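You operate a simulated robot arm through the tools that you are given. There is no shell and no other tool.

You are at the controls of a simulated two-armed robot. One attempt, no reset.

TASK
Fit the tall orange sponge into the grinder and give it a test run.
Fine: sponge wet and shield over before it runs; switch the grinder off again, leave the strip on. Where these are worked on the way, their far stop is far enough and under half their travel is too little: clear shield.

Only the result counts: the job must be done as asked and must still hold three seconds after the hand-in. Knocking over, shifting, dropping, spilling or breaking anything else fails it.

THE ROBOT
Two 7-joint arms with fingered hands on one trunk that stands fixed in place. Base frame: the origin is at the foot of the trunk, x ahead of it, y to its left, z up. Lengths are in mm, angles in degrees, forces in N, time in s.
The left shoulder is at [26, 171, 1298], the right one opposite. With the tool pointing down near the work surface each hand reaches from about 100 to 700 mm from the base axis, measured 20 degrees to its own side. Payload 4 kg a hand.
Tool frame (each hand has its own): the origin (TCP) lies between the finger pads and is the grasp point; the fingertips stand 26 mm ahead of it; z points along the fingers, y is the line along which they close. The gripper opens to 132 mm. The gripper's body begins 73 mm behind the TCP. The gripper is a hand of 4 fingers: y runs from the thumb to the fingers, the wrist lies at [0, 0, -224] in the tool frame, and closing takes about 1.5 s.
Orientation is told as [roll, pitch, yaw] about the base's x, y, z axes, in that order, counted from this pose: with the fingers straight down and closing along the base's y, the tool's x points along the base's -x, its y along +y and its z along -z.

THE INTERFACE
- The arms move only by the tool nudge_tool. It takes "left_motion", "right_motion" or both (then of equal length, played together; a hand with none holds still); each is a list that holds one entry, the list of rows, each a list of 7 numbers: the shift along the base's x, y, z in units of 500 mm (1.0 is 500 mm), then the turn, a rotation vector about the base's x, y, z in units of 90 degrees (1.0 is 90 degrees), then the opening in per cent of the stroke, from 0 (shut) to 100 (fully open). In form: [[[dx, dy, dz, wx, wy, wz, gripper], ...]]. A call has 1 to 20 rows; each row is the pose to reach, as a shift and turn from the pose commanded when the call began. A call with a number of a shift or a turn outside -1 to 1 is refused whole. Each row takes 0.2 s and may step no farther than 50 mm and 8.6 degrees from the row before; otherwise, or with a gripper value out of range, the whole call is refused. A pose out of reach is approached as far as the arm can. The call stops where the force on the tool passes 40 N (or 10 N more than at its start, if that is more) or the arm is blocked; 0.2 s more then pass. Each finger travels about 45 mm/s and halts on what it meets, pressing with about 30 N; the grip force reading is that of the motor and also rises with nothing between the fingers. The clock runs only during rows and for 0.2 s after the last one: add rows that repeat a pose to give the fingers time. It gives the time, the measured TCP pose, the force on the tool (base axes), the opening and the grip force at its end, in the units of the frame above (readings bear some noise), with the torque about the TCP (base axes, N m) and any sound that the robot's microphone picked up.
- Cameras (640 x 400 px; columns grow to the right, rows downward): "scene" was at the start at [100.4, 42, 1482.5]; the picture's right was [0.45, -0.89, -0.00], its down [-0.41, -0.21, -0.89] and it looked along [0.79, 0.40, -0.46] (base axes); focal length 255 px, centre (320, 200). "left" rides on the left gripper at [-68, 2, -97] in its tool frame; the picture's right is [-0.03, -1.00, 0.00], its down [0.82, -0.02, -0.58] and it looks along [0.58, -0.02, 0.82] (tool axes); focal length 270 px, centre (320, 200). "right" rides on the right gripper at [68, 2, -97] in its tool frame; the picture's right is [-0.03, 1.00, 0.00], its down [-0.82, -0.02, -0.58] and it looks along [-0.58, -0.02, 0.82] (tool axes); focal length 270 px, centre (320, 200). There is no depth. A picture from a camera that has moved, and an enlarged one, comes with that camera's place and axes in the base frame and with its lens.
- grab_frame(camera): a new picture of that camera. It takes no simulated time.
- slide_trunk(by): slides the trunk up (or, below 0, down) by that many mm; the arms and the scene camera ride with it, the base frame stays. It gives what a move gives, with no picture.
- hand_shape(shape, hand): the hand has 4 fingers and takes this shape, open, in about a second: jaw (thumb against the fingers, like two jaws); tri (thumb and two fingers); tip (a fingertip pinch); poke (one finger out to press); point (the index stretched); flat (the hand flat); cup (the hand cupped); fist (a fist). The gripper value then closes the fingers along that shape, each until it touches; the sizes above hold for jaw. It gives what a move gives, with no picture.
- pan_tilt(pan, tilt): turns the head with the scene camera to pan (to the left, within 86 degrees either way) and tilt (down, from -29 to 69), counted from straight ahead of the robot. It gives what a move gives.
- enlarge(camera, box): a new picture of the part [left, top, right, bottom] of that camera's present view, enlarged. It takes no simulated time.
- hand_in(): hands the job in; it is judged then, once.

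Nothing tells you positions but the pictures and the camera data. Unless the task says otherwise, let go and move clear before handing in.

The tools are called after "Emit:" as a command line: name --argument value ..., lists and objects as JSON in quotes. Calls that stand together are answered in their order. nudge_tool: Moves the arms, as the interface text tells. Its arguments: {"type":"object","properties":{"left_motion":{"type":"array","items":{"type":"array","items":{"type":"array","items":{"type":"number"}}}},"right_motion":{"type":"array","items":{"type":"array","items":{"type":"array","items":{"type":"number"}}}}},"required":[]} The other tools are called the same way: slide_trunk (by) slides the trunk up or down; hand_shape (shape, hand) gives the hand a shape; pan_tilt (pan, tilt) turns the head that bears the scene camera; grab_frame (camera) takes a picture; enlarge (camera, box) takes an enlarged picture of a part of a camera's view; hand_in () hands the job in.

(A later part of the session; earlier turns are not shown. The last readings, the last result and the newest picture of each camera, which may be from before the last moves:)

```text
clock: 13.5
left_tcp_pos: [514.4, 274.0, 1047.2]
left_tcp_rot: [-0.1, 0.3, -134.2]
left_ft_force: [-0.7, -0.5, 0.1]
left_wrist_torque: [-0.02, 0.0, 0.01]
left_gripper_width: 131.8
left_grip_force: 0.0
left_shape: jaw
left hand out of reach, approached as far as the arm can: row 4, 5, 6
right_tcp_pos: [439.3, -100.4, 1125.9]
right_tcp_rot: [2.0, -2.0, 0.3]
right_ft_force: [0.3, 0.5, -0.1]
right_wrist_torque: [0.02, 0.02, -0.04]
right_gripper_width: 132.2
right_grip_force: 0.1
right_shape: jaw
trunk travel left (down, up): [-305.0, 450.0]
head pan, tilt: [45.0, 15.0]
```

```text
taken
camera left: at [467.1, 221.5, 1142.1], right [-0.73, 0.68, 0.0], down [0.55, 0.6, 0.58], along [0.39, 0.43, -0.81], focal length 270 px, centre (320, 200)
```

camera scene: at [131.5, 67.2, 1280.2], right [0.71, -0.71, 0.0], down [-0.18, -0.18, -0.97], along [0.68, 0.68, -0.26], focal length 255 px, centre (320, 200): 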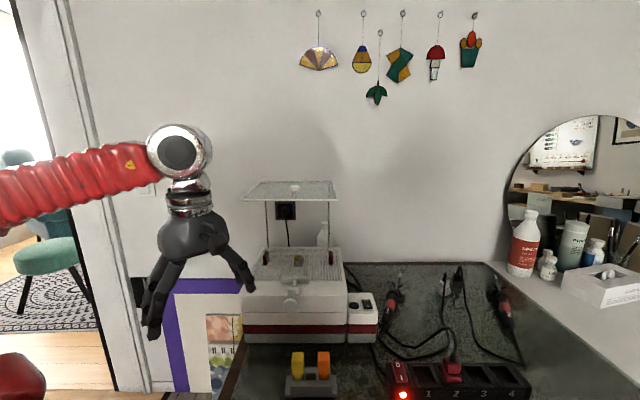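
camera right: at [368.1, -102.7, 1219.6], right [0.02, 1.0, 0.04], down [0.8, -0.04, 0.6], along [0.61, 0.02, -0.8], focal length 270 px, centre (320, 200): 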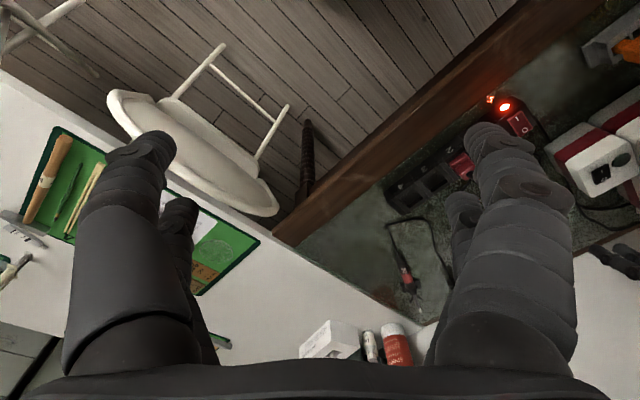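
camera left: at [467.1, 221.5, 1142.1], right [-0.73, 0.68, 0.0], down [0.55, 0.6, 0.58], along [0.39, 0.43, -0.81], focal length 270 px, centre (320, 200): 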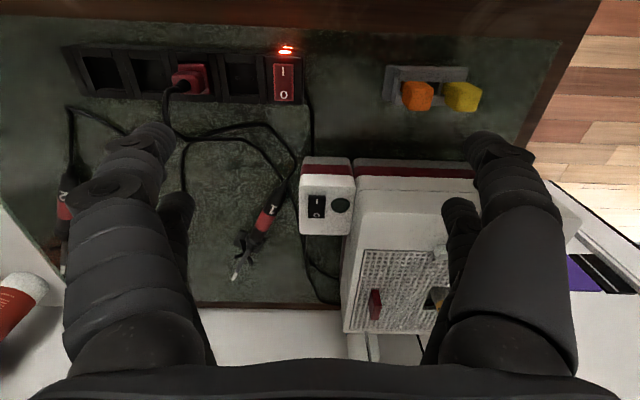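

The far bottle is out of reach for either arm, so the water must be the grinder's own. I'll enlarge the sponge holder and switch box from here to triangulate them precisely.

Emit:
enlarge --camera "left" --box '[370, 50, 500, 130]'

Emit:
enlarge --camera "left" --box '[280, 140, 400, 240]'

Emit:
enlarge --camera "left" --box '[330, 230, 460, 360]'

Emit:
grab_frame --camera "scene"

```text
4.92 times, centred on (435, 90) of left
camera zoom: at [467.1, 221.5, 1142.1], right [-0.73, 0.68, 0.0], down [0.55, 0.6, 0.58], along [0.39, 0.43, -0.81], focal length 1331 px, centre (-246, 742)
```

zoom: 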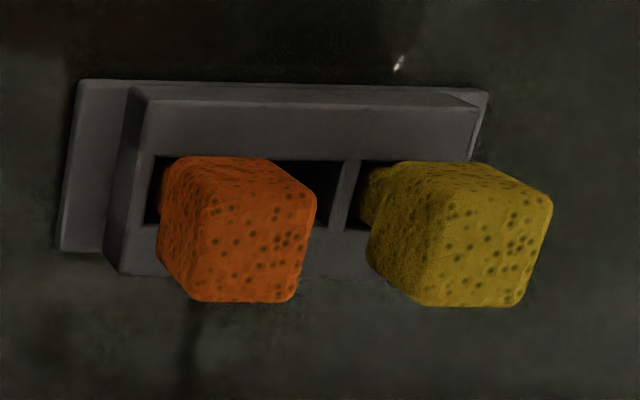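

```text
4.00 times, centred on (340, 190) of left
camera zoom: at [467.1, 221.5, 1142.1], right [-0.73, 0.68, 0.0], down [0.55, 0.6, 0.58], along [0.39, 0.43, -0.81], focal length 1081 px, centre (240, 240)
```

zoom: 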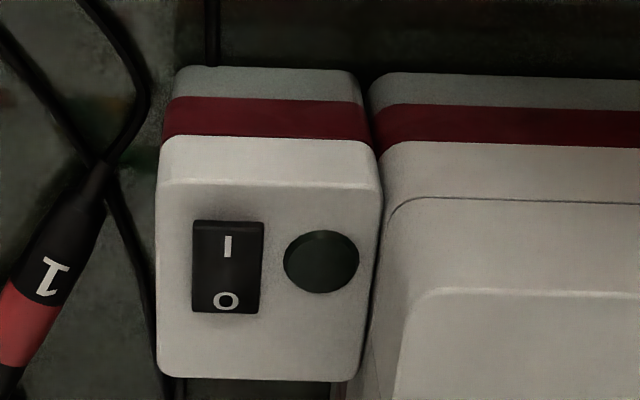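

```text
3.08 times, centred on (395, 295) of left
camera zoom: at [467.1, 221.5, 1142.1], right [-0.73, 0.68, 0.0], down [0.55, 0.6, 0.58], along [0.39, 0.43, -0.81], focal length 832 px, centre (89, -92)
```

zoom: 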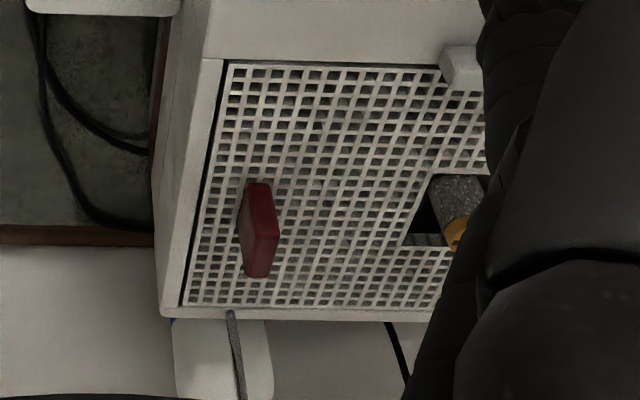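

```text
taken
camera scene: at [131.7, 67.0, 1280.4], right [0.71, -0.71, 0.0], down [-0.18, -0.18, -0.97], along [0.68, 0.68, -0.26], focal length 255 px, centre (320, 200)
```

scene: 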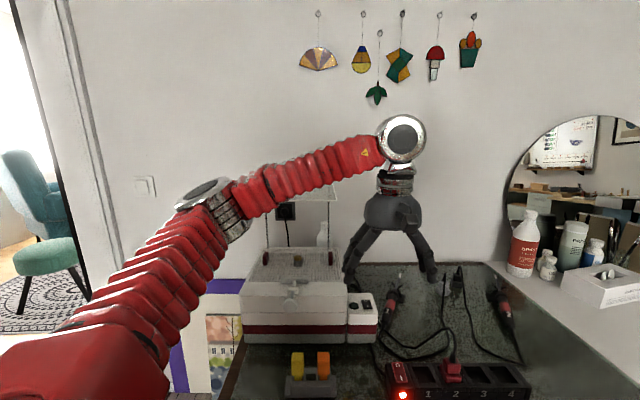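

The orange sponge's top is near [439, 363, 827], with the yellow one about 54 mm to its left. The shield may swivel, lift or slide, so I'll test it gently at its knob. First I unwind the left wrist and bring the hand to a natural yaw, away from the bench.

Emit:
nudge_tool --left_motion '[[[-0.02, 0.01, 0.02, 0, 0, 0.083, 100], [-0.04, 0.02, 0.04, 0, 0, 0.167, 100], [-0.06, 0.04, 0.06, 0, 0, 0.25, 100], [-0.08, 0.05, 0.08, 0, 0, 0.333, 100], [-0.1, 0.06, 0.1, 0, 0, 0.417, 100], [-0.12, 0.07, 0.12, 0, 0, 0.5, 100], [-0.14, 0.09, 0.14, 0, 0, 0.583, 100], [-0.16, 0.1, 0.16, 0, 0, 0.667, 100], [-0.18, 0.11, 0.18, 0, 0, 0.75, 100], [-0.2, 0.13, 0.2, 0, 0, 0.833, 100], [-0.21, 0.14, 0.2, 0, 0, 0.917, 100], [-0.22, 0.15, 0.2, 0, 0, 1.0, 100]]]'

Emit:
slide_trunk --by 170

Emit:
nudge_tool --left_motion '[[[0.01, 0.01, 0, 0, 0, 0.083, 60], [0.02, 0.02, 0, 0, 0, 0.167, 60], [0.03, 0.04, 0, 0, 0, 0.25, 60], [0.04, 0.06, 0, 0, 0, 0.333, 60], [0.05, 0.08, 0, 0, 0, 0.417, 60], [0.06, 0.1, 0, 0, 0, 0.5, 60], [0.07, 0.12, 0, 0, 0, 0.583, 60], [0.08, 0.14, 0, 0, 0, 0.667, 60], [0.08, 0.16, 0, 0, 0, 0.75, 60], [0.08, 0.18, 0, 0, 0, 0.833, 60], [0.08, 0.2, 0, 0, 0, 0.917, 60], [0.08, 0.2, 0, 0, 0, 0.99, 60]]]'

```text
clock: 16.1
left_tcp_pos: [401.7, 348.8, 1145.7]
left_tcp_rot: [0.1, 0.0, -44.8]
left_ft_force: [0.0, -0.8, -0.5]
left_wrist_torque: [0.03, 0.0, 0.03]
left_gripper_width: 132.1
left_grip_force: 0.1
left_shape: jaw
right_tcp_pos: [437.8, -100.6, 1125.4]
right_tcp_rot: [2.1, -2.1, 0.2]
right_ft_force: [0.0, -0.2, 0.4]
right_wrist_torque: [0.01, -0.02, -0.01]
right_gripper_width: 132.0
right_grip_force: 0.0
right_shape: jaw
trunk travel left (down, up): [-305.0, 450.0]
head pan, tilt: [45.0, 15.0]
```

```text
clock: 18.0
left_tcp_pos: [404.2, 349.3, 1315.7]
left_tcp_rot: [0.0, -0.1, -45.0]
left_ft_force: [0.9, -0.9, 0.2]
left_wrist_torque: [0.0, 0.03, -0.03]
left_gripper_width: 132.0
left_grip_force: 0.1
left_shape: jaw
right_tcp_pos: [438.8, -101.0, 1294.6]
right_tcp_rot: [2.0, -2.0, 0.1]
right_ft_force: [0.2, -0.2, 0.6]
right_wrist_torque: [0.0, -0.03, 0.01]
right_gripper_width: 132.0
right_grip_force: 0.0
right_shape: jaw
trunk travel left (down, up): [-475.0, 280.0]
head pan, tilt: [45.0, 15.0]
```

```text
clock: 20.6
left_tcp_pos: [442.6, 449.1, 1315.9]
left_tcp_rot: [0.0, 0.0, 44.3]
left_ft_force: [0.3, 0.3, -0.3]
left_wrist_torque: [-0.02, 0.02, -0.02]
left_gripper_width: 80.0
left_grip_force: 0.1
left_shape: jaw
right_tcp_pos: [437.7, -101.2, 1296.0]
right_tcp_rot: [2.1, -2.1, 0.3]
right_ft_force: [0.0, -0.5, -0.7]
right_wrist_torque: [-0.01, 0.0, 0.01]
right_gripper_width: 131.9
right_grip_force: 0.0
right_shape: jaw
trunk travel left (down, up): [-475.0, 280.0]
head pan, tilt: [45.0, 15.0]
```

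The left hand is now at yaw 44° above the bench. Next I'll move it above the shield knob, stopping about 90 mm over it, and check the alignment with the head camera.

Emit:
nudge_tool --left_motion '[[[0.04, 0.05, -0.03, 0, 0, 0, 45], [0.08, 0.1, -0.06, 0, 0, 0, 45], [0.12, 0.146, -0.09, 0, 0, 0, 45], [0.159, 0.192, -0.12, 0, 0, 0, 45], [0.159, 0.192, -0.14, 0, 0, 0, 45]]]'

Emit:
pan_tilt --pan 45 --tilt 30

Emit:
grab_frame --camera "scene"

Emit:
enlarge --camera "scene" --box '[220, 80, 420, 205]'

Emit:
grab_frame --camera "left"

```text
clock: 21.8
left_tcp_pos: [521.7, 546.2, 1246.8]
left_tcp_rot: [0.0, -0.1, 44.1]
left_ft_force: [-0.4, 0.0, 0.5]
left_wrist_torque: [0.0, -0.03, 0.02]
left_gripper_width: 59.7
left_grip_force: 0.0
left_shape: jaw
right_tcp_pos: [437.2, -100.2, 1297.9]
right_tcp_rot: [2.1, -2.2, 0.3]
right_ft_force: [0.2, -0.1, -0.7]
right_wrist_torque: [0.02, -0.01, -0.02]
right_gripper_width: 131.9
right_grip_force: 0.0
right_shape: jaw
trunk travel left (down, up): [-475.0, 280.0]
head pan, tilt: [45.0, 15.0]
```

```text
clock: 22.6
left_tcp_pos: [521.6, 545.8, 1244.8]
left_tcp_rot: [0.0, 0.1, 44.1]
left_ft_force: [0.2, -1.0, -0.5]
left_wrist_torque: [-0.01, 0.0, 0.03]
left_gripper_width: 59.8
left_grip_force: 0.1
left_shape: jaw
right_tcp_pos: [439.6, -99.8, 1295.5]
right_tcp_rot: [2.1, -2.2, 0.2]
right_ft_force: [-0.5, -1.2, -0.5]
right_wrist_torque: [0.03, 0.02, -0.01]
right_gripper_width: 132.2
right_grip_force: 0.1
right_shape: jaw
trunk travel left (down, up): [-475.0, 280.0]
head pan, tilt: [45.0, 30.0]
```

```text
taken
camera scene: at [89.0, 65.0, 1428.3], right [0.71, -0.71, 0.0], down [-0.35, -0.35, -0.87], along [0.61, 0.61, -0.5], focal length 255 px, centre (320, 200)
```

scene: 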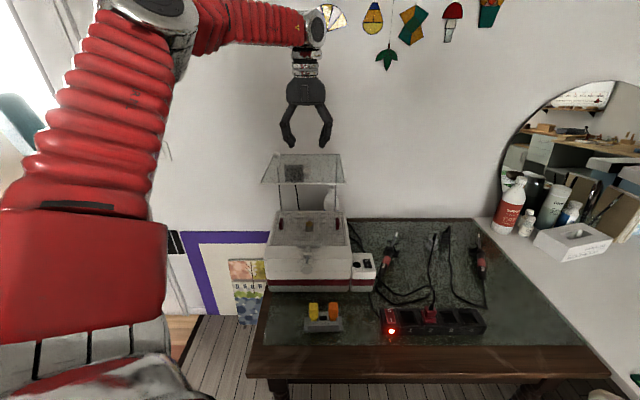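

```text
3.20 times, centred on (320, 142) of scene
camera zoom: at [89.0, 65.0, 1428.3], right [0.71, -0.71, 0.0], down [-0.35, -0.35, -0.87], along [0.61, 0.61, -0.5], focal length 817 px, centre (320, 384)
```

zoom: 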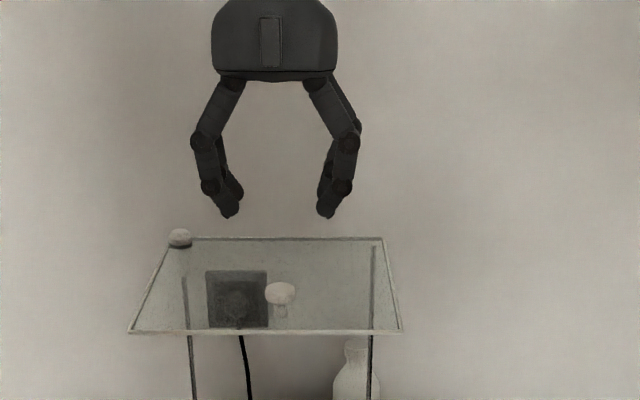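

```text
taken
camera left: at [571.7, 593.6, 1341.5], right [0.71, -0.7, 0.0], down [-0.57, -0.58, 0.58], along [-0.41, -0.41, -0.82], focal length 270 px, centre (320, 200)
```

left: 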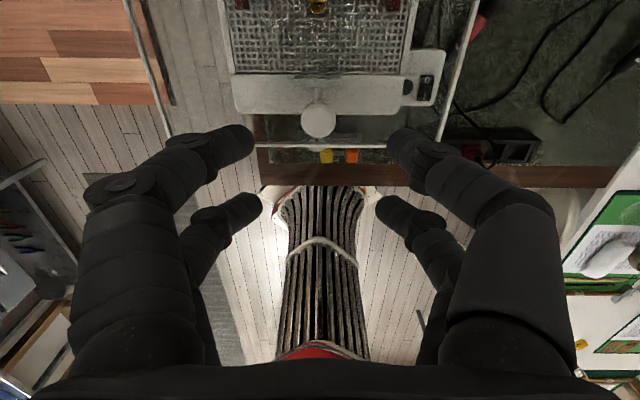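

The knob lies exactly on the tool's axis about 100 mm ahead. I'll descend so the fingertips flank the knob just above the plate, then close.

Emit:
nudge_tool --left_motion '[[[0, 0, -0.06, 0, 0, 0, 45], [0, 0, -0.12, 0, 0, 0, 45], [0, 0, -0.162, 0, 0, 0, 45], [0, 0, -0.162, 0, 0, 0, 30], [0, 0, -0.162, 0, 0, 0, 15], [0, 0, -0.162, 0, 0, 0, 8], [0, 0, -0.162, 0, 0, 0, 8], [0, 0, -0.162, 0, 0, 0, 8], [0, 0, -0.162, 0, 0, 0, 8]]]'

Emit:
grab_frame --camera "left"

Emit:
enlarge --camera "scene" --box '[220, 80, 420, 205]'

```text
clock: 24.6
left_tcp_pos: [522.4, 543.8, 1165.2]
left_tcp_rot: [-0.1, 0.0, 44.1]
left_ft_force: [0.6, 0.4, -0.5]
left_wrist_torque: [0.02, 0.01, 0.01]
left_gripper_width: 11.1
left_grip_force: 0.1
left_shape: jaw
right_tcp_pos: [439.3, -100.1, 1295.3]
right_tcp_rot: [2.2, -2.1, 0.3]
right_ft_force: [0.5, -0.9, 0.1]
right_wrist_torque: [-0.03, -0.03, -0.02]
right_gripper_width: 131.8
right_grip_force: 0.1
right_shape: jaw
trunk travel left (down, up): [-475.0, 280.0]
head pan, tilt: [45.0, 30.0]
```

```text
taken
camera left: at [571.3, 593.0, 1260.8], right [0.71, -0.7, 0.0], down [-0.57, -0.58, 0.58], along [-0.41, -0.41, -0.82], focal length 270 px, centre (320, 200)
```

left: 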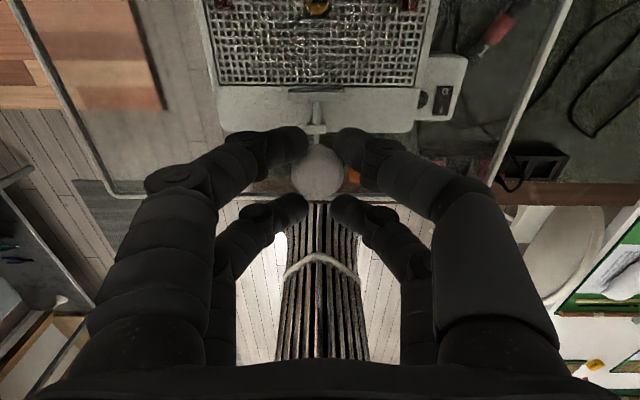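

```text
3.20 times, centred on (320, 142) of scene
camera zoom: at [88.8, 65.1, 1428.2], right [0.71, -0.71, 0.0], down [-0.35, -0.35, -0.87], along [0.61, 0.61, -0.5], focal length 817 px, centre (320, 384)
```

zoom: 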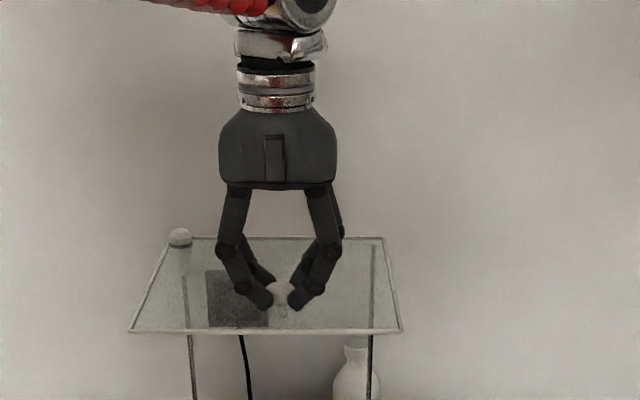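

The fingers closed to 11 mm without gripping, so the knob seems to sit between the finger pairs or just below the tips. I'll look closer.

Emit:
enlarge --camera "left" --box '[240, 100, 400, 240]'

Emit:
enlarge --camera "scene" --box '[275, 140, 345, 190]'

```text
2.86 times, centred on (320, 170) of left
camera zoom: at [571.3, 593.0, 1260.8], right [0.71, -0.7, 0.0], down [-0.57, -0.58, 0.58], along [-0.41, -0.41, -0.82], focal length 772 px, centre (320, 286)
```

zoom: 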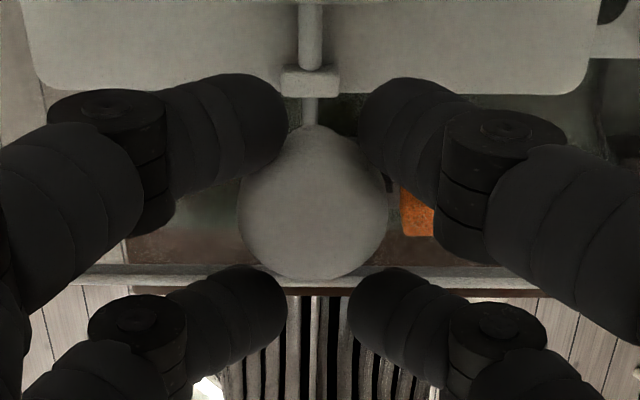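

```text
8.00 times, centred on (310, 165) of scene
camera zoom: at [88.8, 65.1, 1428.2], right [0.71, -0.71, 0.0], down [-0.35, -0.35, -0.87], along [0.61, 0.61, -0.5], focal length 2042 px, centre (400, 480)
```

zoom: 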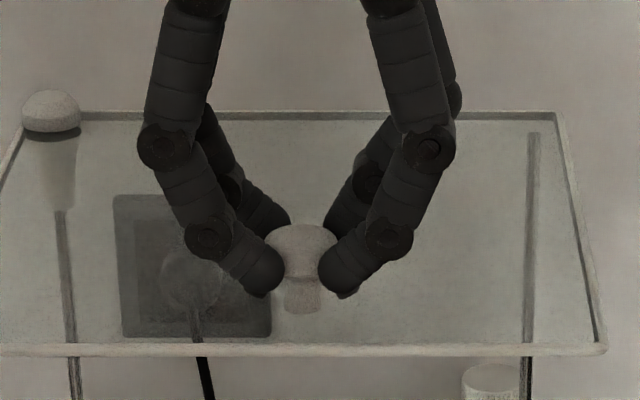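

The four fingertips cage the knob. I'll try small, gentle pulls: first along the direction the knob would travel if the plate swivels on the left post.

Emit:
nudge_tool --left_motion '[[[-0.01, 0.0023, 0, 0, 0, 0, 8], [-0.02, 0.0046, 0, 0, 0, 0, 8], [-0.03, 0.007, 0, 0, 0, 0, 8], [-0.04, 0.0094, 0, 0, 0, 0, 8], [-0.05, 0.0118, 0, 0, 0, 0, 8]]]'

Emit:
enlarge --camera "scene" --box '[220, 80, 420, 205]'

```text
clock: 25.8
left_tcp_pos: [497.1, 551.3, 1165.5]
left_tcp_rot: [0.0, 0.0, 44.1]
left_ft_force: [0.2, 0.4, 0.2]
left_wrist_torque: [-0.01, 0.02, 0.05]
left_gripper_width: 10.7
left_grip_force: 0.2
left_shape: jaw
right_tcp_pos: [439.0, -99.4, 1296.0]
right_tcp_rot: [2.1, -2.1, 0.1]
right_ft_force: [0.8, -0.1, 0.4]
right_wrist_torque: [-0.01, -0.01, 0.0]
right_gripper_width: 131.9
right_grip_force: 0.1
right_shape: jaw
trunk travel left (down, up): [-475.0, 280.0]
head pan, tilt: [45.0, 30.0]
```

```text
3.20 times, centred on (320, 142) of scene
camera zoom: at [88.6, 65.2, 1428.3], right [0.71, -0.71, 0.0], down [-0.35, -0.35, -0.87], along [0.61, 0.61, -0.5], focal length 817 px, centre (320, 384)
```

zoom: 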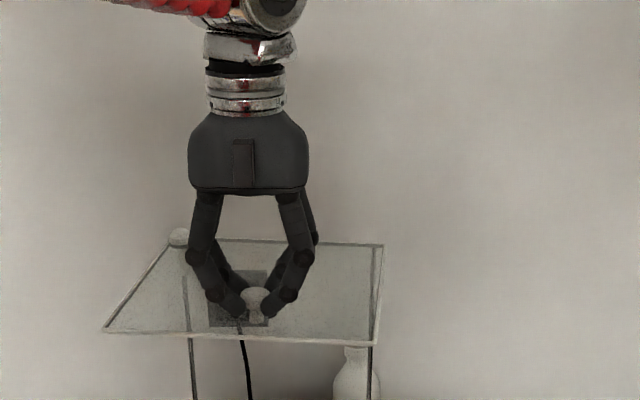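

The plate swivels freely about the left post, and it started squarely over the grid. Now I'll push it back and gently probe whether the starting position is its end stop.

Emit:
nudge_tool --left_motion '[[[0.01, -0.0023, 0, 0, 0, 0, 8], [0.02, -0.0046, 0, 0, 0, 0, 8], [0.03, -0.007, 0, 0, 0, 0, 8], [0.04, -0.0094, 0, 0, 0, 0, 8], [0.05, -0.0118, 0, 0, 0, 0, 8], [0.06, -0.0141, 0, 0, 0, 0, 8], [0.066, -0.0155, 0, 0, 0, 0, 8]]]'

Emit:
enlarge --camera "scene" --box '[220, 80, 420, 205]'

Emit:
enlarge --camera "left" --box '[240, 100, 400, 240]'

```text
clock: 27.4
left_tcp_pos: [530.0, 542.7, 1166.1]
left_tcp_rot: [0.0, 0.0, 44.2]
left_ft_force: [-2.6, -0.8, 0.7]
left_wrist_torque: [-0.04, 0.07, 0.03]
left_gripper_width: 11.0
left_grip_force: 0.1
left_shape: jaw
right_tcp_pos: [438.4, -100.0, 1296.7]
right_tcp_rot: [2.1, -2.1, 0.3]
right_ft_force: [0.5, 1.1, -0.5]
right_wrist_torque: [-0.03, -0.01, -0.02]
right_gripper_width: 132.2
right_grip_force: 0.1
right_shape: jaw
trunk travel left (down, up): [-475.0, 280.0]
head pan, tilt: [45.0, 30.0]
```

```text
3.20 times, centred on (320, 142) of scene
camera zoom: at [88.1, 64.8, 1428.3], right [0.71, -0.71, 0.0], down [-0.35, -0.35, -0.87], along [0.61, 0.61, -0.5], focal length 817 px, centre (320, 384)
```

zoom: 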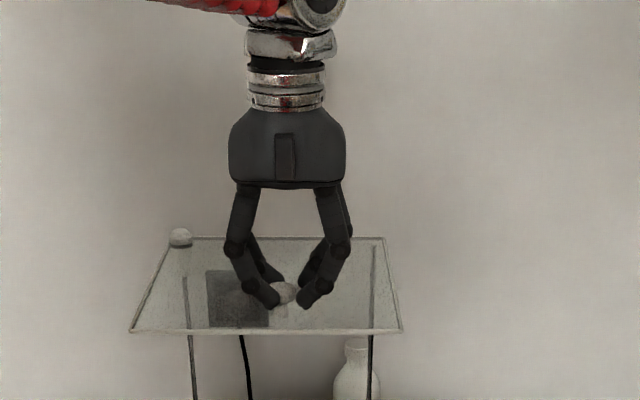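

```text
2.86 times, centred on (320, 170) of left
camera zoom: at [578.6, 590.7, 1260.9], right [0.71, -0.7, 0.0], down [-0.57, -0.58, 0.58], along [-0.41, -0.41, -0.82], focal length 772 px, centre (320, 286)
```

zoom: 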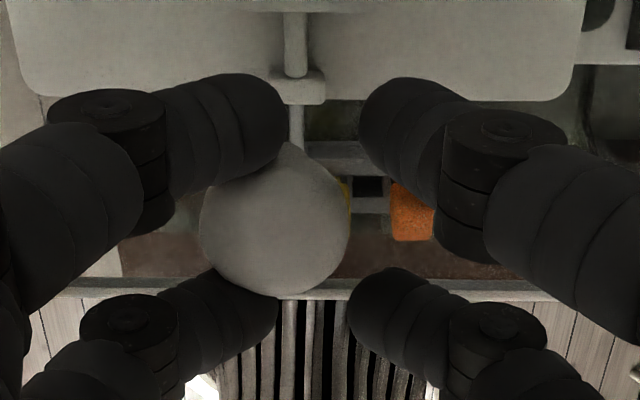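

It's back at its starting place with a slight resistance; I'll press a few mm further to confirm the stop.

Emit:
nudge_tool --left_motion '[[[0.006, -0.0014, 0, 0, 0, 0, 8], [0.012, -0.0028, 0, 0, 0, 0, 8], [0.018, -0.0042, 0, 0, 0, 0, 8]]]'

Emit:
enlarge --camera "scene" --box '[220, 80, 420, 205]'

```text
clock: 28.2
left_tcp_pos: [536.5, 538.7, 1166.5]
left_tcp_rot: [0.0, 0.1, 44.1]
left_ft_force: [-18.5, -9.7, 2.3]
left_wrist_torque: [-0.23, 0.43, 0.32]
left_gripper_width: 11.8
left_grip_force: 0.1
left_shape: jaw
right_tcp_pos: [435.8, -101.3, 1296.7]
right_tcp_rot: [2.1, -2.3, 0.2]
right_ft_force: [-0.5, -0.2, 0.0]
right_wrist_torque: [-0.02, -0.01, -0.01]
right_gripper_width: 132.0
right_grip_force: 0.0
right_shape: jaw
trunk travel left (down, up): [-475.0, 280.0]
head pan, tilt: [45.0, 30.0]
```

```text
3.20 times, centred on (320, 142) of scene
camera zoom: at [85.3, 63.4, 1428.6], right [0.71, -0.71, 0.0], down [-0.35, -0.35, -0.87], along [0.61, 0.61, -0.5], focal length 817 px, centre (320, 384)
```

zoom: 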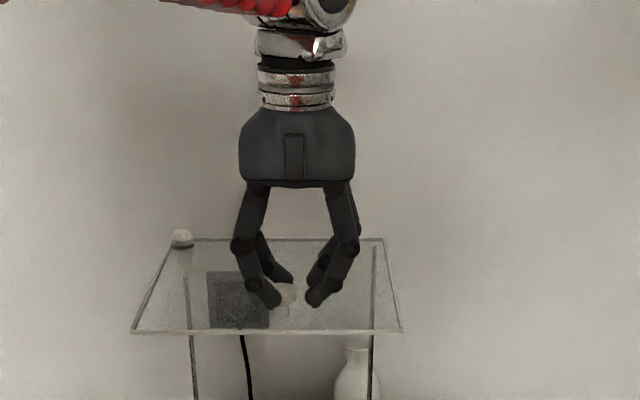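

The starting position is indeed the end stop, so the shield is fully over the grid and only swings out to the left. I'll release the knob, retreat, and tilt the hand to about 60° so it can later slip the sponge in under the plate.

Emit:
nudge_tool --left_motion '[[[-0.01, 0.002, 0, 0, 0, 0, 15], [-0.016, 0.004, 0, 0, 0, 0, 30], [-0.016, 0.004, 0, 0, 0, 0, 45], [-0.016, 0.004, 0, 0, 0, 0, 45], [-0.016, 0.004, 0.06, 0, 0, 0, 45], [-0.016, 0.004, 0.12, 0, 0, 0, 45], [-0.016, 0.004, 0.18, 0, 0, 0, 45], [-0.076, -0.04, 0.22, 0, 0, 0, 45], [-0.136, -0.08, 0.22, 0, 0, 0, 45], [-0.196, -0.12, 0.22, 0, 0, 0, 45], [-0.256, -0.16, 0.22, 0, 0, 0, 45], [-0.3, -0.2, 0.22, 0, 0, 0, 45]]]'

Emit:
enlarge --camera "scene" --box '[220, 80, 420, 205]'

```text
clock: 30.8
left_tcp_pos: [390.4, 440.9, 1275.1]
left_tcp_rot: [0.0, -0.1, 44.2]
left_ft_force: [-0.6, -0.5, -0.2]
left_wrist_torque: [-0.02, -0.01, 0.02]
left_gripper_width: 58.9
left_grip_force: 0.1
left_shape: jaw
right_tcp_pos: [438.7, -100.1, 1296.3]
right_tcp_rot: [2.2, -2.2, 0.2]
right_ft_force: [-0.9, 0.2, -0.3]
right_wrist_torque: [-0.02, -0.01, -0.04]
right_gripper_width: 131.9
right_grip_force: 0.0
right_shape: jaw
trunk travel left (down, up): [-475.0, 280.0]
head pan, tilt: [45.0, 30.0]
```

```text
3.20 times, centred on (320, 142) of scene
camera zoom: at [88.2, 64.7, 1428.3], right [0.71, -0.71, 0.0], down [-0.35, -0.35, -0.87], along [0.61, 0.61, -0.5], focal length 817 px, centre (320, 384)
```

zoom: 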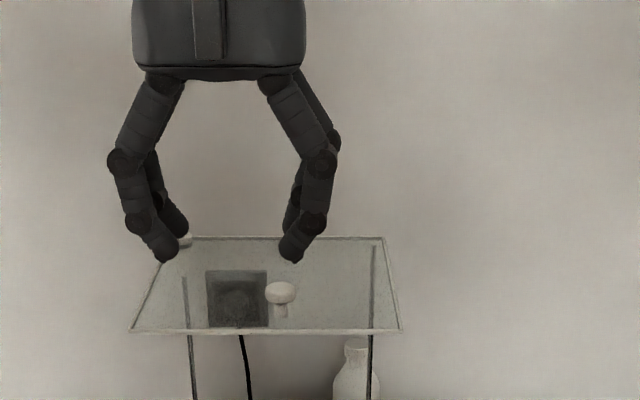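

The shield sits as at the start. I'll tilt the left hand to pitch -60° at yaw 45° while moving it back over the free space in front of the sponge holder, then lower the trunk.

Emit:
nudge_tool --left_motion '[[[0, -0.03, 0, 0.0589, -0.0589, 0.001, 45], [0, -0.06, 0, 0.1179, -0.1179, 0.002, 45], [0, -0.09, 0, 0.1768, -0.1768, 0.003, 45], [0, -0.12, 0, 0.2357, -0.2357, 0.004, 45], [0, -0.15, 0, 0.2946, -0.2946, 0.005, 45], [0, -0.18, 0, 0.3536, -0.3536, 0.006, 45], [0, -0.21, 0, 0.4125, -0.4125, 0.007, 45], [0, -0.25, 0, 0.4714, -0.4714, 0.008, 45]]]'

Emit:
slide_trunk --by -120

Emit:
grab_frame --camera "left"

Emit:
grab_frame --camera "scene"

```text
clock: 32.6
left_tcp_pos: [389.6, 315.9, 1274.2]
left_tcp_rot: [0.8, -60.0, 44.4]
left_ft_force: [0.0, 0.8, 0.4]
left_wrist_torque: [-0.01, -0.01, -0.01]
left_gripper_width: 58.9
left_grip_force: 0.1
left_shape: jaw
right_tcp_pos: [439.5, -100.8, 1296.0]
right_tcp_rot: [2.0, -2.0, 0.1]
right_ft_force: [-0.2, -0.4, 0.8]
right_wrist_torque: [0.0, 0.02, 0.0]
right_gripper_width: 131.9
right_grip_force: 0.0
right_shape: jaw
trunk travel left (down, up): [-475.0, 280.0]
head pan, tilt: [45.0, 30.0]
```

```text
clock: 34.1
left_tcp_pos: [406.4, 317.3, 1134.3]
left_tcp_rot: [5.5, -57.4, 40.6]
left_ft_force: [-0.2, -0.6, -0.2]
left_wrist_torque: [0.0, -0.01, 0.04]
left_gripper_width: 58.9
left_grip_force: 0.0
left_shape: jaw
right_tcp_pos: [438.5, -100.1, 1177.4]
right_tcp_rot: [2.1, -2.2, 0.2]
right_ft_force: [-0.4, -0.1, 0.8]
right_wrist_torque: [0.01, 0.0, 0.01]
right_gripper_width: 131.9
right_grip_force: 0.2
right_shape: jaw
trunk travel left (down, up): [-355.0, 400.0]
head pan, tilt: [45.0, 30.0]
```

```text
taken
camera left: at [378.3, 280.1, 1242.5], right [0.72, -0.69, -0.03], down [-0.65, -0.66, -0.38], along [0.24, 0.29, -0.93], focal length 270 px, centre (320, 200)
```

left: 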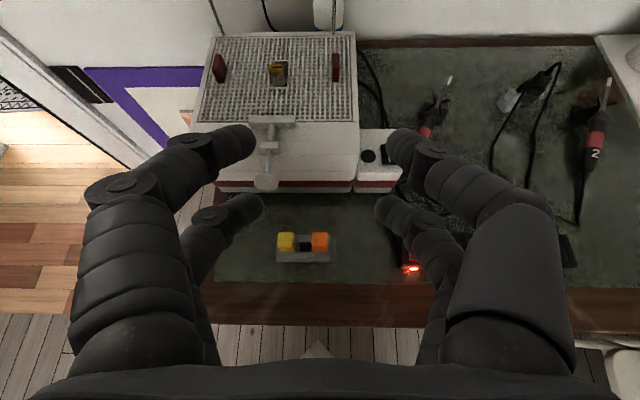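

```text
taken
camera scene: at [113.4, 65.0, 1307.2], right [0.71, -0.71, 0.0], down [-0.35, -0.35, -0.87], along [0.61, 0.61, -0.5], focal length 255 px, centre (320, 200)
```

scene: 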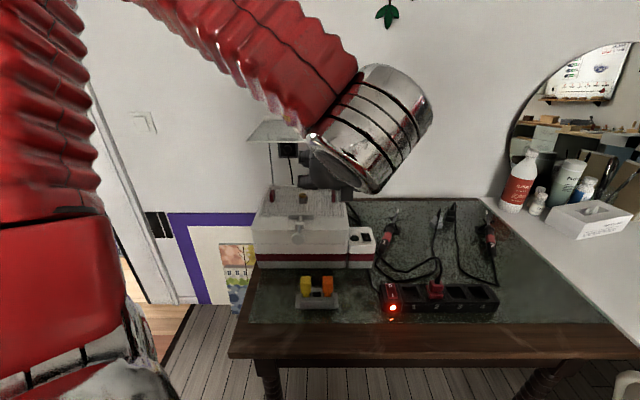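

The left camera now gives a fine top view of the holder and grinder. I'll enlarge both for positions before moving down.

Emit:
enlarge --camera "left" --box '[260, 215, 350, 275]'

Emit:
enlarge --camera "left" --box '[190, 20, 390, 200]'

```text
6.67 times, centred on (305, 245) of left
camera zoom: at [378.3, 280.1, 1242.5], right [0.72, -0.69, -0.03], down [-0.65, -0.66, -0.38], along [0.24, 0.29, -0.93], focal length 1802 px, centre (420, -100)
```

zoom: 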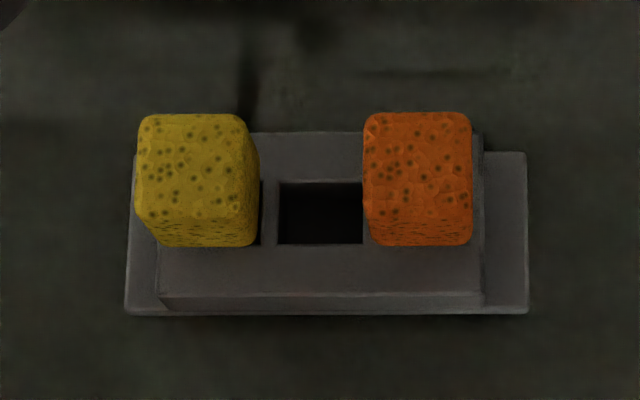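

```text
2.22 times, centred on (290, 110) of left
camera zoom: at [378.3, 280.1, 1242.5], right [0.72, -0.69, -0.03], down [-0.65, -0.66, -0.38], along [0.24, 0.29, -0.93], focal length 601 px, centre (387, 400)
```

zoom: 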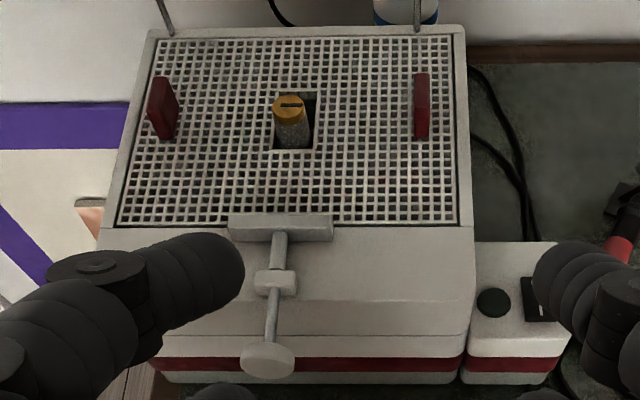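

The sponge top centre is near [442, 362, 827] and the slot spans about u∈[-34,-3], v∈[804,860] at z≈903, with the bit at its front. The jaw has two finger pairs with a gap between them, so I'll look at the pinch shapes for holding a 24 mm sponge.

Emit:
hand_shape --shape "tip" --hand "left"

Emit:
grab_frame --camera "left"

Emit:
hand_shape --shape "tri" --hand "left"

Emit:
grab_frame --camera "left"

```text
clock: 35.0
left_tcp_pos: [407.0, 317.2, 1132.5]
left_tcp_rot: [5.5, -57.4, 40.6]
left_ft_force: [-1.0, 0.0, -0.4]
left_wrist_torque: [-0.01, -0.01, 0.01]
left_gripper_width: 131.8
left_grip_force: 0.1
left_shape: tip
right_tcp_pos: [438.1, -99.2, 1176.3]
right_tcp_rot: [2.1, -2.1, 0.2]
right_ft_force: [-0.4, 0.0, 0.1]
right_wrist_torque: [-0.02, 0.03, 0.01]
right_gripper_width: 132.0
right_grip_force: 0.1
right_shape: jaw
trunk travel left (down, up): [-355.0, 400.0]
head pan, tilt: [45.0, 30.0]
```

```text
taken
camera left: at [378.8, 280.1, 1242.2], right [0.72, -0.69, -0.03], down [-0.65, -0.66, -0.38], along [0.24, 0.29, -0.93], focal length 270 px, centre (320, 200)
```

left: 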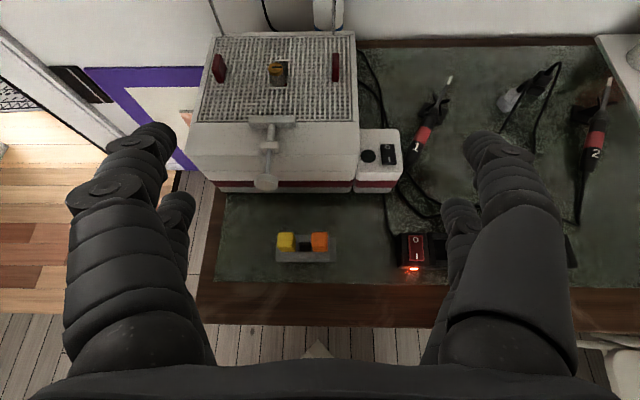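

```text
clock: 35.9
left_tcp_pos: [406.6, 314.6, 1133.6]
left_tcp_rot: [5.4, -57.2, 40.5]
left_ft_force: [-0.3, 0.6, -0.6]
left_wrist_torque: [0.03, -0.01, 0.0]
left_gripper_width: 132.2
left_grip_force: 0.0
left_shape: tri
right_tcp_pos: [438.0, -100.4, 1175.9]
right_tcp_rot: [2.1, -2.1, 0.2]
right_ft_force: [-0.9, 0.0, -0.6]
right_wrist_torque: [0.0, 0.0, 0.01]
right_gripper_width: 132.1
right_grip_force: 0.1
right_shape: jaw
trunk travel left (down, up): [-355.0, 400.0]
head pan, tilt: [45.0, 30.0]
```

```text
taken
camera left: at [378.8, 280.1, 1242.2], right [0.72, -0.69, -0.03], down [-0.65, -0.66, -0.38], along [0.24, 0.29, -0.93], focal length 270 px, centre (320, 200)
```

left: 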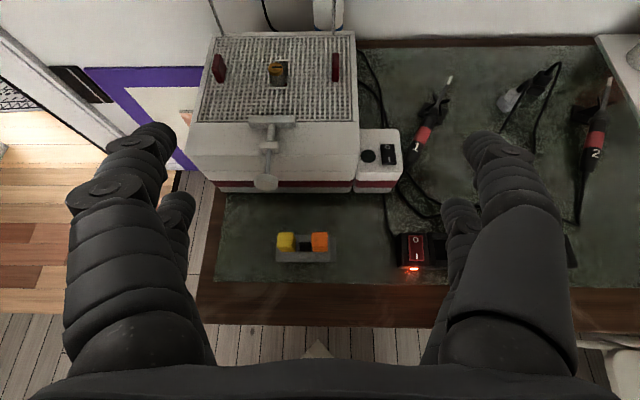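

The open shapes look alike; I'll close each part-way in free air to compare them.

Emit:
nudge_tool --left_motion '[[[0, 0, 0, 0, 0, 0, 80], [0, 0, 0, 0, 0, 0, 60], [0, 0, 0, 0, 0, 0, 40], [0, 0, 0, 0, 0, 0, 20], [0, 0, 0, 0, 0, 0, 20], [0, 0, 0, 0, 0, 0, 20], [0, 0, 0, 0, 0, 0, 20]]]'

Emit:
grab_frame --camera "left"

Emit:
hand_shape --shape "tip" --hand "left"

Emit:
nudge_tool --left_motion '[[[0, 0, 0, 0, 0, 0, 80], [0, 0, 0, 0, 0, 0, 60], [0, 0, 0, 0, 0, 0, 40], [0, 0, 0, 0, 0, 0, 20], [0, 0, 0, 0, 0, 0, 20], [0, 0, 0, 0, 0, 0, 20], [0, 0, 0, 0, 0, 0, 20]]]'

Emit:
grab_frame --camera "left"

```text
clock: 37.5
left_tcp_pos: [406.9, 315.9, 1132.6]
left_tcp_rot: [5.4, -57.3, 40.6]
left_ft_force: [-0.3, 0.1, -0.5]
left_wrist_torque: [0.02, 0.01, 0.01]
left_gripper_width: 26.7
left_grip_force: 0.1
left_shape: tri
right_tcp_pos: [437.4, -100.2, 1175.4]
right_tcp_rot: [2.1, -2.1, 0.2]
right_ft_force: [-0.1, -0.4, 0.7]
right_wrist_torque: [0.0, -0.05, -0.01]
right_gripper_width: 132.1
right_grip_force: 0.0
right_shape: jaw
trunk travel left (down, up): [-355.0, 400.0]
head pan, tilt: [45.0, 30.0]
```

```text
taken
camera left: at [378.8, 280.1, 1242.2], right [0.72, -0.69, -0.03], down [-0.65, -0.66, -0.38], along [0.24, 0.29, -0.93], focal length 270 px, centre (320, 200)
```

left: 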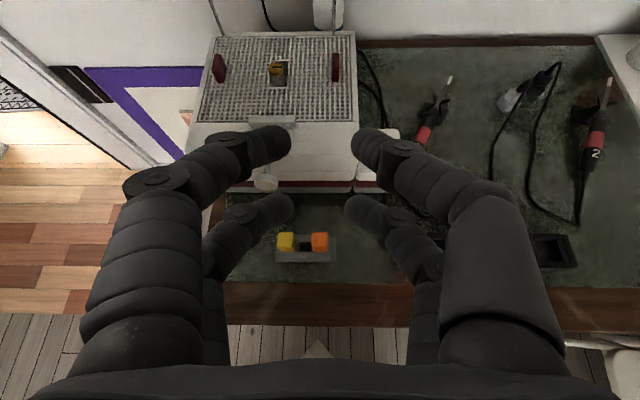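

```text
clock: 38.4
left_tcp_pos: [406.7, 314.6, 1133.6]
left_tcp_rot: [5.6, -57.3, 40.6]
left_ft_force: [0.1, -0.4, -0.2]
left_wrist_torque: [-0.02, 0.05, 0.0]
left_gripper_width: 132.2
left_grip_force: 0.0
left_shape: tip
right_tcp_pos: [438.9, -100.2, 1176.5]
right_tcp_rot: [2.2, -2.1, 0.2]
right_ft_force: [0.9, -0.6, -0.2]
right_wrist_torque: [-0.02, -0.04, 0.01]
right_gripper_width: 131.7
right_grip_force: 0.0
right_shape: jaw
trunk travel left (down, up): [-355.0, 400.0]
head pan, tilt: [45.0, 30.0]
```

```text
clock: 40.0
left_tcp_pos: [406.8, 315.0, 1134.6]
left_tcp_rot: [5.4, -57.3, 40.6]
left_ft_force: [-0.1, 0.1, 0.0]
left_wrist_torque: [0.02, 0.02, 0.0]
left_gripper_width: 27.0
left_grip_force: 0.1
left_shape: tip
right_tcp_pos: [438.6, -99.7, 1175.5]
right_tcp_rot: [2.1, -2.2, 0.1]
right_ft_force: [0.0, 0.1, 0.0]
right_wrist_torque: [-0.01, -0.02, -0.03]
right_gripper_width: 131.7
right_grip_force: 0.1
right_shape: jaw
trunk travel left (down, up): [-355.0, 400.0]
head pan, tilt: [45.0, 30.0]
```

```text
taken
camera left: at [378.8, 280.1, 1242.2], right [0.72, -0.69, -0.03], down [-0.65, -0.66, -0.38], along [0.24, 0.29, -0.93], focal length 270 px, centre (320, 200)
```

left: 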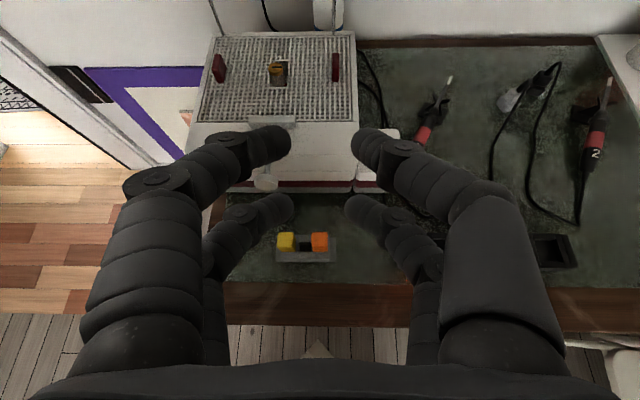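

All shapes look the same visually: two finger pairs about 36 mm apart, so gripping with a tilted tool will put both pairs on the sponge head. I'll look into the slot more closely from here.

Emit:
enlarge --camera "left" --box '[255, 45, 305, 95]'

Emit:
hand_shape --shape "jaw" --hand "left"

Emit:
grab_frame --camera "scene"

```text
8.00 times, centred on (280, 70) of left
camera zoom: at [378.8, 280.1, 1242.2], right [0.72, -0.69, -0.03], down [-0.65, -0.66, -0.38], along [0.24, 0.29, -0.93], focal length 2162 px, centre (640, 1240)
```

zoom: 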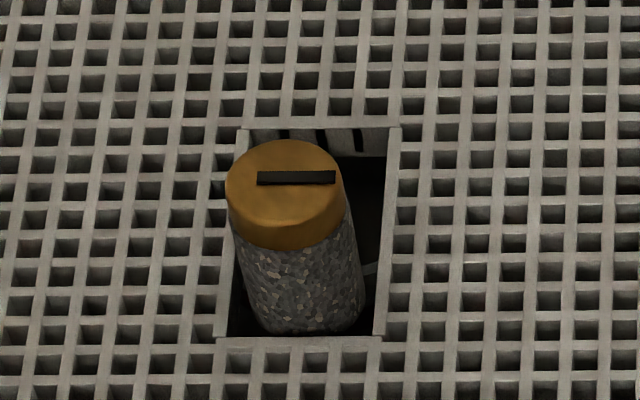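

```text
clock: 40.9
left_tcp_pos: [407.6, 315.5, 1133.5]
left_tcp_rot: [5.5, -57.4, 40.5]
left_ft_force: [1.1, -0.3, -0.3]
left_wrist_torque: [0.0, 0.01, 0.02]
left_gripper_width: 131.9
left_grip_force: 0.0
left_shape: jaw
right_tcp_pos: [439.3, -100.3, 1176.3]
right_tcp_rot: [2.1, -2.2, 0.2]
right_ft_force: [0.6, -0.6, -0.3]
right_wrist_torque: [-0.04, -0.02, 0.01]
right_gripper_width: 131.9
right_grip_force: 0.1
right_shape: jaw
trunk travel left (down, up): [-355.0, 400.0]
head pan, tilt: [45.0, 30.0]
```

```text
taken
camera scene: at [113.9, 65.0, 1307.1], right [0.71, -0.71, 0.0], down [-0.35, -0.35, -0.87], along [0.61, 0.61, -0.5], focal length 255 px, centre (320, 200)
```

scene: 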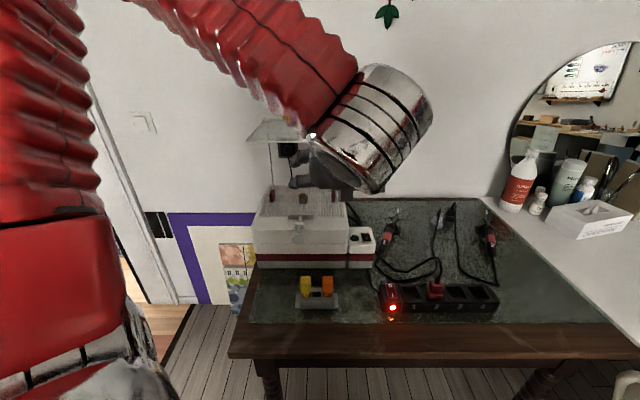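

The slot interior is dark with a small lip behind the bit. I'll rehearse the approach under the plate with an empty hand, both to check reach and to look straight down into the slot.

Emit:
nudge_tool --left_motion '[[[0.011, 0.05, -0.04, -0.0006, -0.007, -0.0005, 80], [0.022, 0.1, -0.09, -0.0012, -0.014, -0.001, 60], [0.033, 0.15, -0.14, -0.0018, -0.021, -0.0015, 45], [0.044, 0.2, -0.19, -0.0024, -0.028, -0.002, 45], [0.055, 0.25, -0.24, -0.003, -0.035, -0.0026, 45], [0.066, 0.3, -0.296, -0.0037, -0.0427, -0.0033, 45], [0.066, 0.3, -0.296, -0.0037, -0.0427, -0.0033, 45]]]'

Emit:
grab_frame --camera "left"

Emit:
grab_frame --camera "scene"

```text
clock: 42.5
left_tcp_pos: [440.3, 464.9, 985.2]
left_tcp_rot: [0.1, -59.9, 44.9]
left_ft_force: [-0.9, 0.6, -1.3]
left_wrist_torque: [0.0, 0.01, 0.02]
left_gripper_width: 59.9
left_grip_force: 0.0
left_shape: jaw
left hand out of reach, approached as far as the arm can: row 1, 2, 3, 4, 5
right_tcp_pos: [439.2, -100.4, 1176.3]
right_tcp_rot: [2.1, -2.2, 0.3]
right_ft_force: [0.1, -0.1, 0.4]
right_wrist_torque: [0.01, 0.02, -0.03]
right_gripper_width: 132.1
right_grip_force: 0.0
right_shape: jaw
trunk travel left (down, up): [-355.0, 400.0]
head pan, tilt: [45.0, 30.0]
```

```text
taken
camera left: at [405.2, 430.0, 1092.3], right [0.72, -0.7, 0.02], down [-0.63, -0.66, -0.42], along [0.3, 0.29, -0.91], focal length 270 px, centre (320, 200)
```

left: 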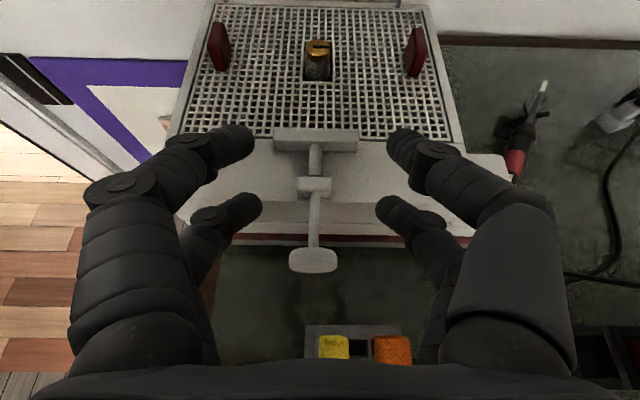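

```text
taken
camera scene: at [114.2, 64.5, 1307.1], right [0.71, -0.71, 0.0], down [-0.35, -0.35, -0.87], along [0.61, 0.61, -0.5], focal length 255 px, centre (320, 200)
```

scene: 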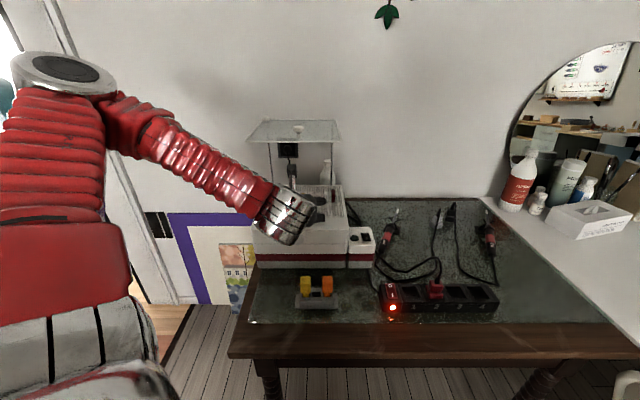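

The pose is good now at pitch -60°, and the forearm comes from the left, in front of the plate. I'll go forward under the plate slowly with the empty hand.

Emit:
nudge_tool --left_motion '[[[0.035, 0.035, 0, 0, 0, 0, 45], [0.07, 0.07, 0, 0, 0, 0, 45], [0.105, 0.105, 0, 0, 0, 0, 45], [0.14, 0.14, 0, 0, 0, 0, 45], [0.175, 0.175, 0, 0, 0, 0, 45], [0.21, 0.21, 0, 0, 0, 0, 45]]]'

Emit:
grab_frame --camera "left"

Emit:
enlarge --camera "left" --box '[260, 90, 380, 190]'

Emit:
grab_frame --camera "scene"

```text
clock: 43.9
left_tcp_pos: [544.6, 572.5, 982.7]
left_tcp_rot: [0.1, -59.7, 44.9]
left_ft_force: [-1.1, -1.9, -10.6]
left_wrist_torque: [0.58, -0.55, -0.02]
left_gripper_width: 60.0
left_grip_force: 0.2
left_shape: jaw
right_tcp_pos: [439.8, -99.2, 1175.8]
right_tcp_rot: [2.0, -2.1, 0.2]
right_ft_force: [-0.1, 0.1, -0.2]
right_wrist_torque: [0.01, 0.0, -0.01]
right_gripper_width: 132.0
right_grip_force: 0.1
right_shape: jaw
trunk travel left (down, up): [-355.0, 400.0]
head pan, tilt: [45.0, 30.0]
```

```text
taken
camera left: at [509.8, 537.3, 1090.2], right [0.72, -0.7, 0.02], down [-0.63, -0.66, -0.41], along [0.3, 0.28, -0.91], focal length 270 px, centre (320, 200)
```

left: 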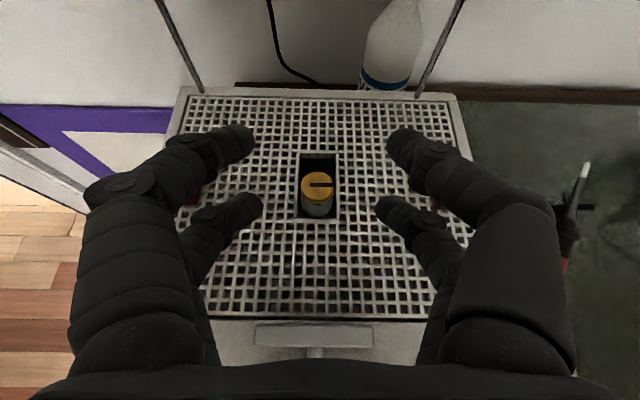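

```text
4.00 times, centred on (320, 140) of left
camera zoom: at [509.8, 537.3, 1090.2], right [0.72, -0.7, 0.02], down [-0.63, -0.66, -0.41], along [0.3, 0.28, -0.91], focal length 1081 px, centre (320, 440)
```

zoom: 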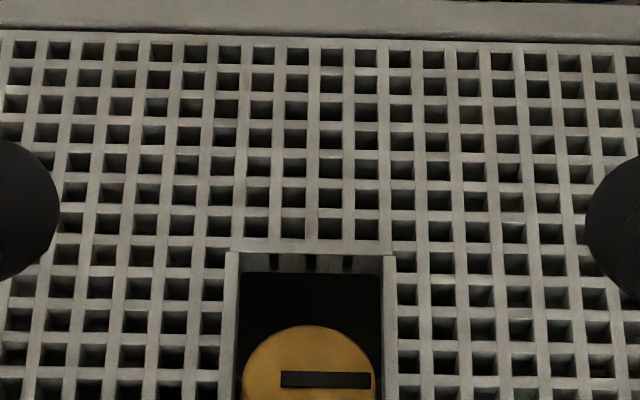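

```text
taken
camera scene: at [114.8, 65.7, 1306.8], right [0.71, -0.71, 0.0], down [-0.35, -0.35, -0.87], along [0.61, 0.61, -0.5], focal length 255 px, centre (320, 200)
```

scene: 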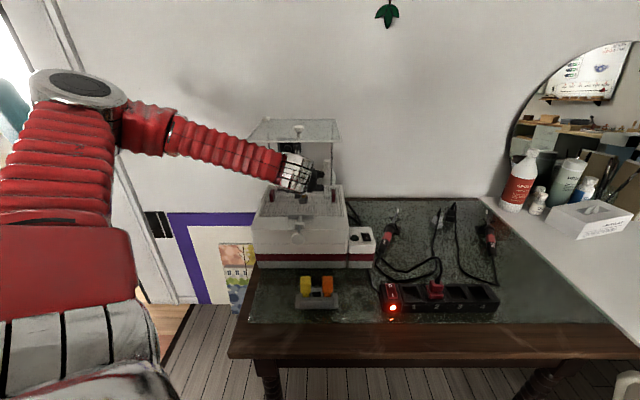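

The camera housing just touched the underside of the plate (-10 N), so there's too little headroom to work underneath. I'll lower slightly and back out. Then I'll swing the shield aside first and close it again after the sponge is in.

Emit:
nudge_tool --left_motion '[[[0, 0, -0.03, 0, 0, 0, 45], [-0.03, -0.03, -0.045, 0, 0, 0, 45], [-0.07, -0.07, -0.045, 0, 0, 0, 45], [-0.12, -0.12, -0.045, 0, 0, 0, 45], [-0.18, -0.18, -0.045, 0, 0, 0, 45], [-0.24, -0.24, -0.045, 0, 0, 0, 45], [-0.3, -0.3, -0.045, 0, 0, 0, 45], [-0.35, -0.35, 0, 0, 0, 0, 45]]]'

Emit:
grab_frame --camera "scene"

```text
clock: 45.7
left_tcp_pos: [453.8, 397.6, 977.7]
left_tcp_rot: [0.2, -59.9, 44.7]
left_ft_force: [0.2, -0.9, 0.6]
left_wrist_torque: [0.02, -0.01, -0.02]
left_gripper_width: 59.7
left_grip_force: 0.1
left_shape: jaw
left hand out of reach, approached as far as the arm can: row 6, 7, 8
right_tcp_pos: [439.8, -102.0, 1175.9]
right_tcp_rot: [2.2, -2.2, 0.2]
right_ft_force: [0.2, -0.6, -0.3]
right_wrist_torque: [0.08, 0.03, -0.02]
right_gripper_width: 131.9
right_grip_force: 0.2
right_shape: jaw
trunk travel left (down, up): [-355.0, 400.0]
head pan, tilt: [45.0, 30.0]
```

```text
taken
camera scene: at [114.7, 62.6, 1307.1], right [0.71, -0.71, 0.0], down [-0.35, -0.35, -0.87], along [0.61, 0.61, -0.5], focal length 255 px, centre (320, 200)
```

scene: 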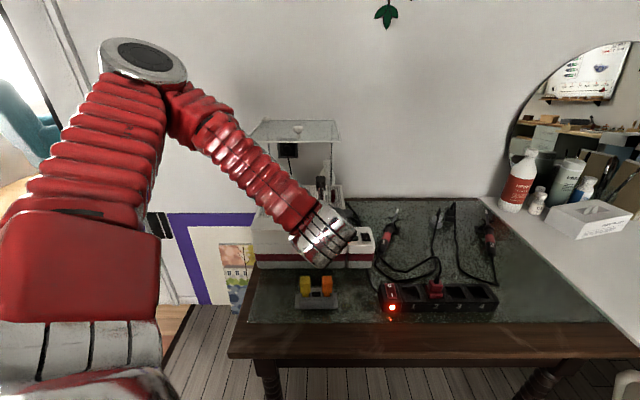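

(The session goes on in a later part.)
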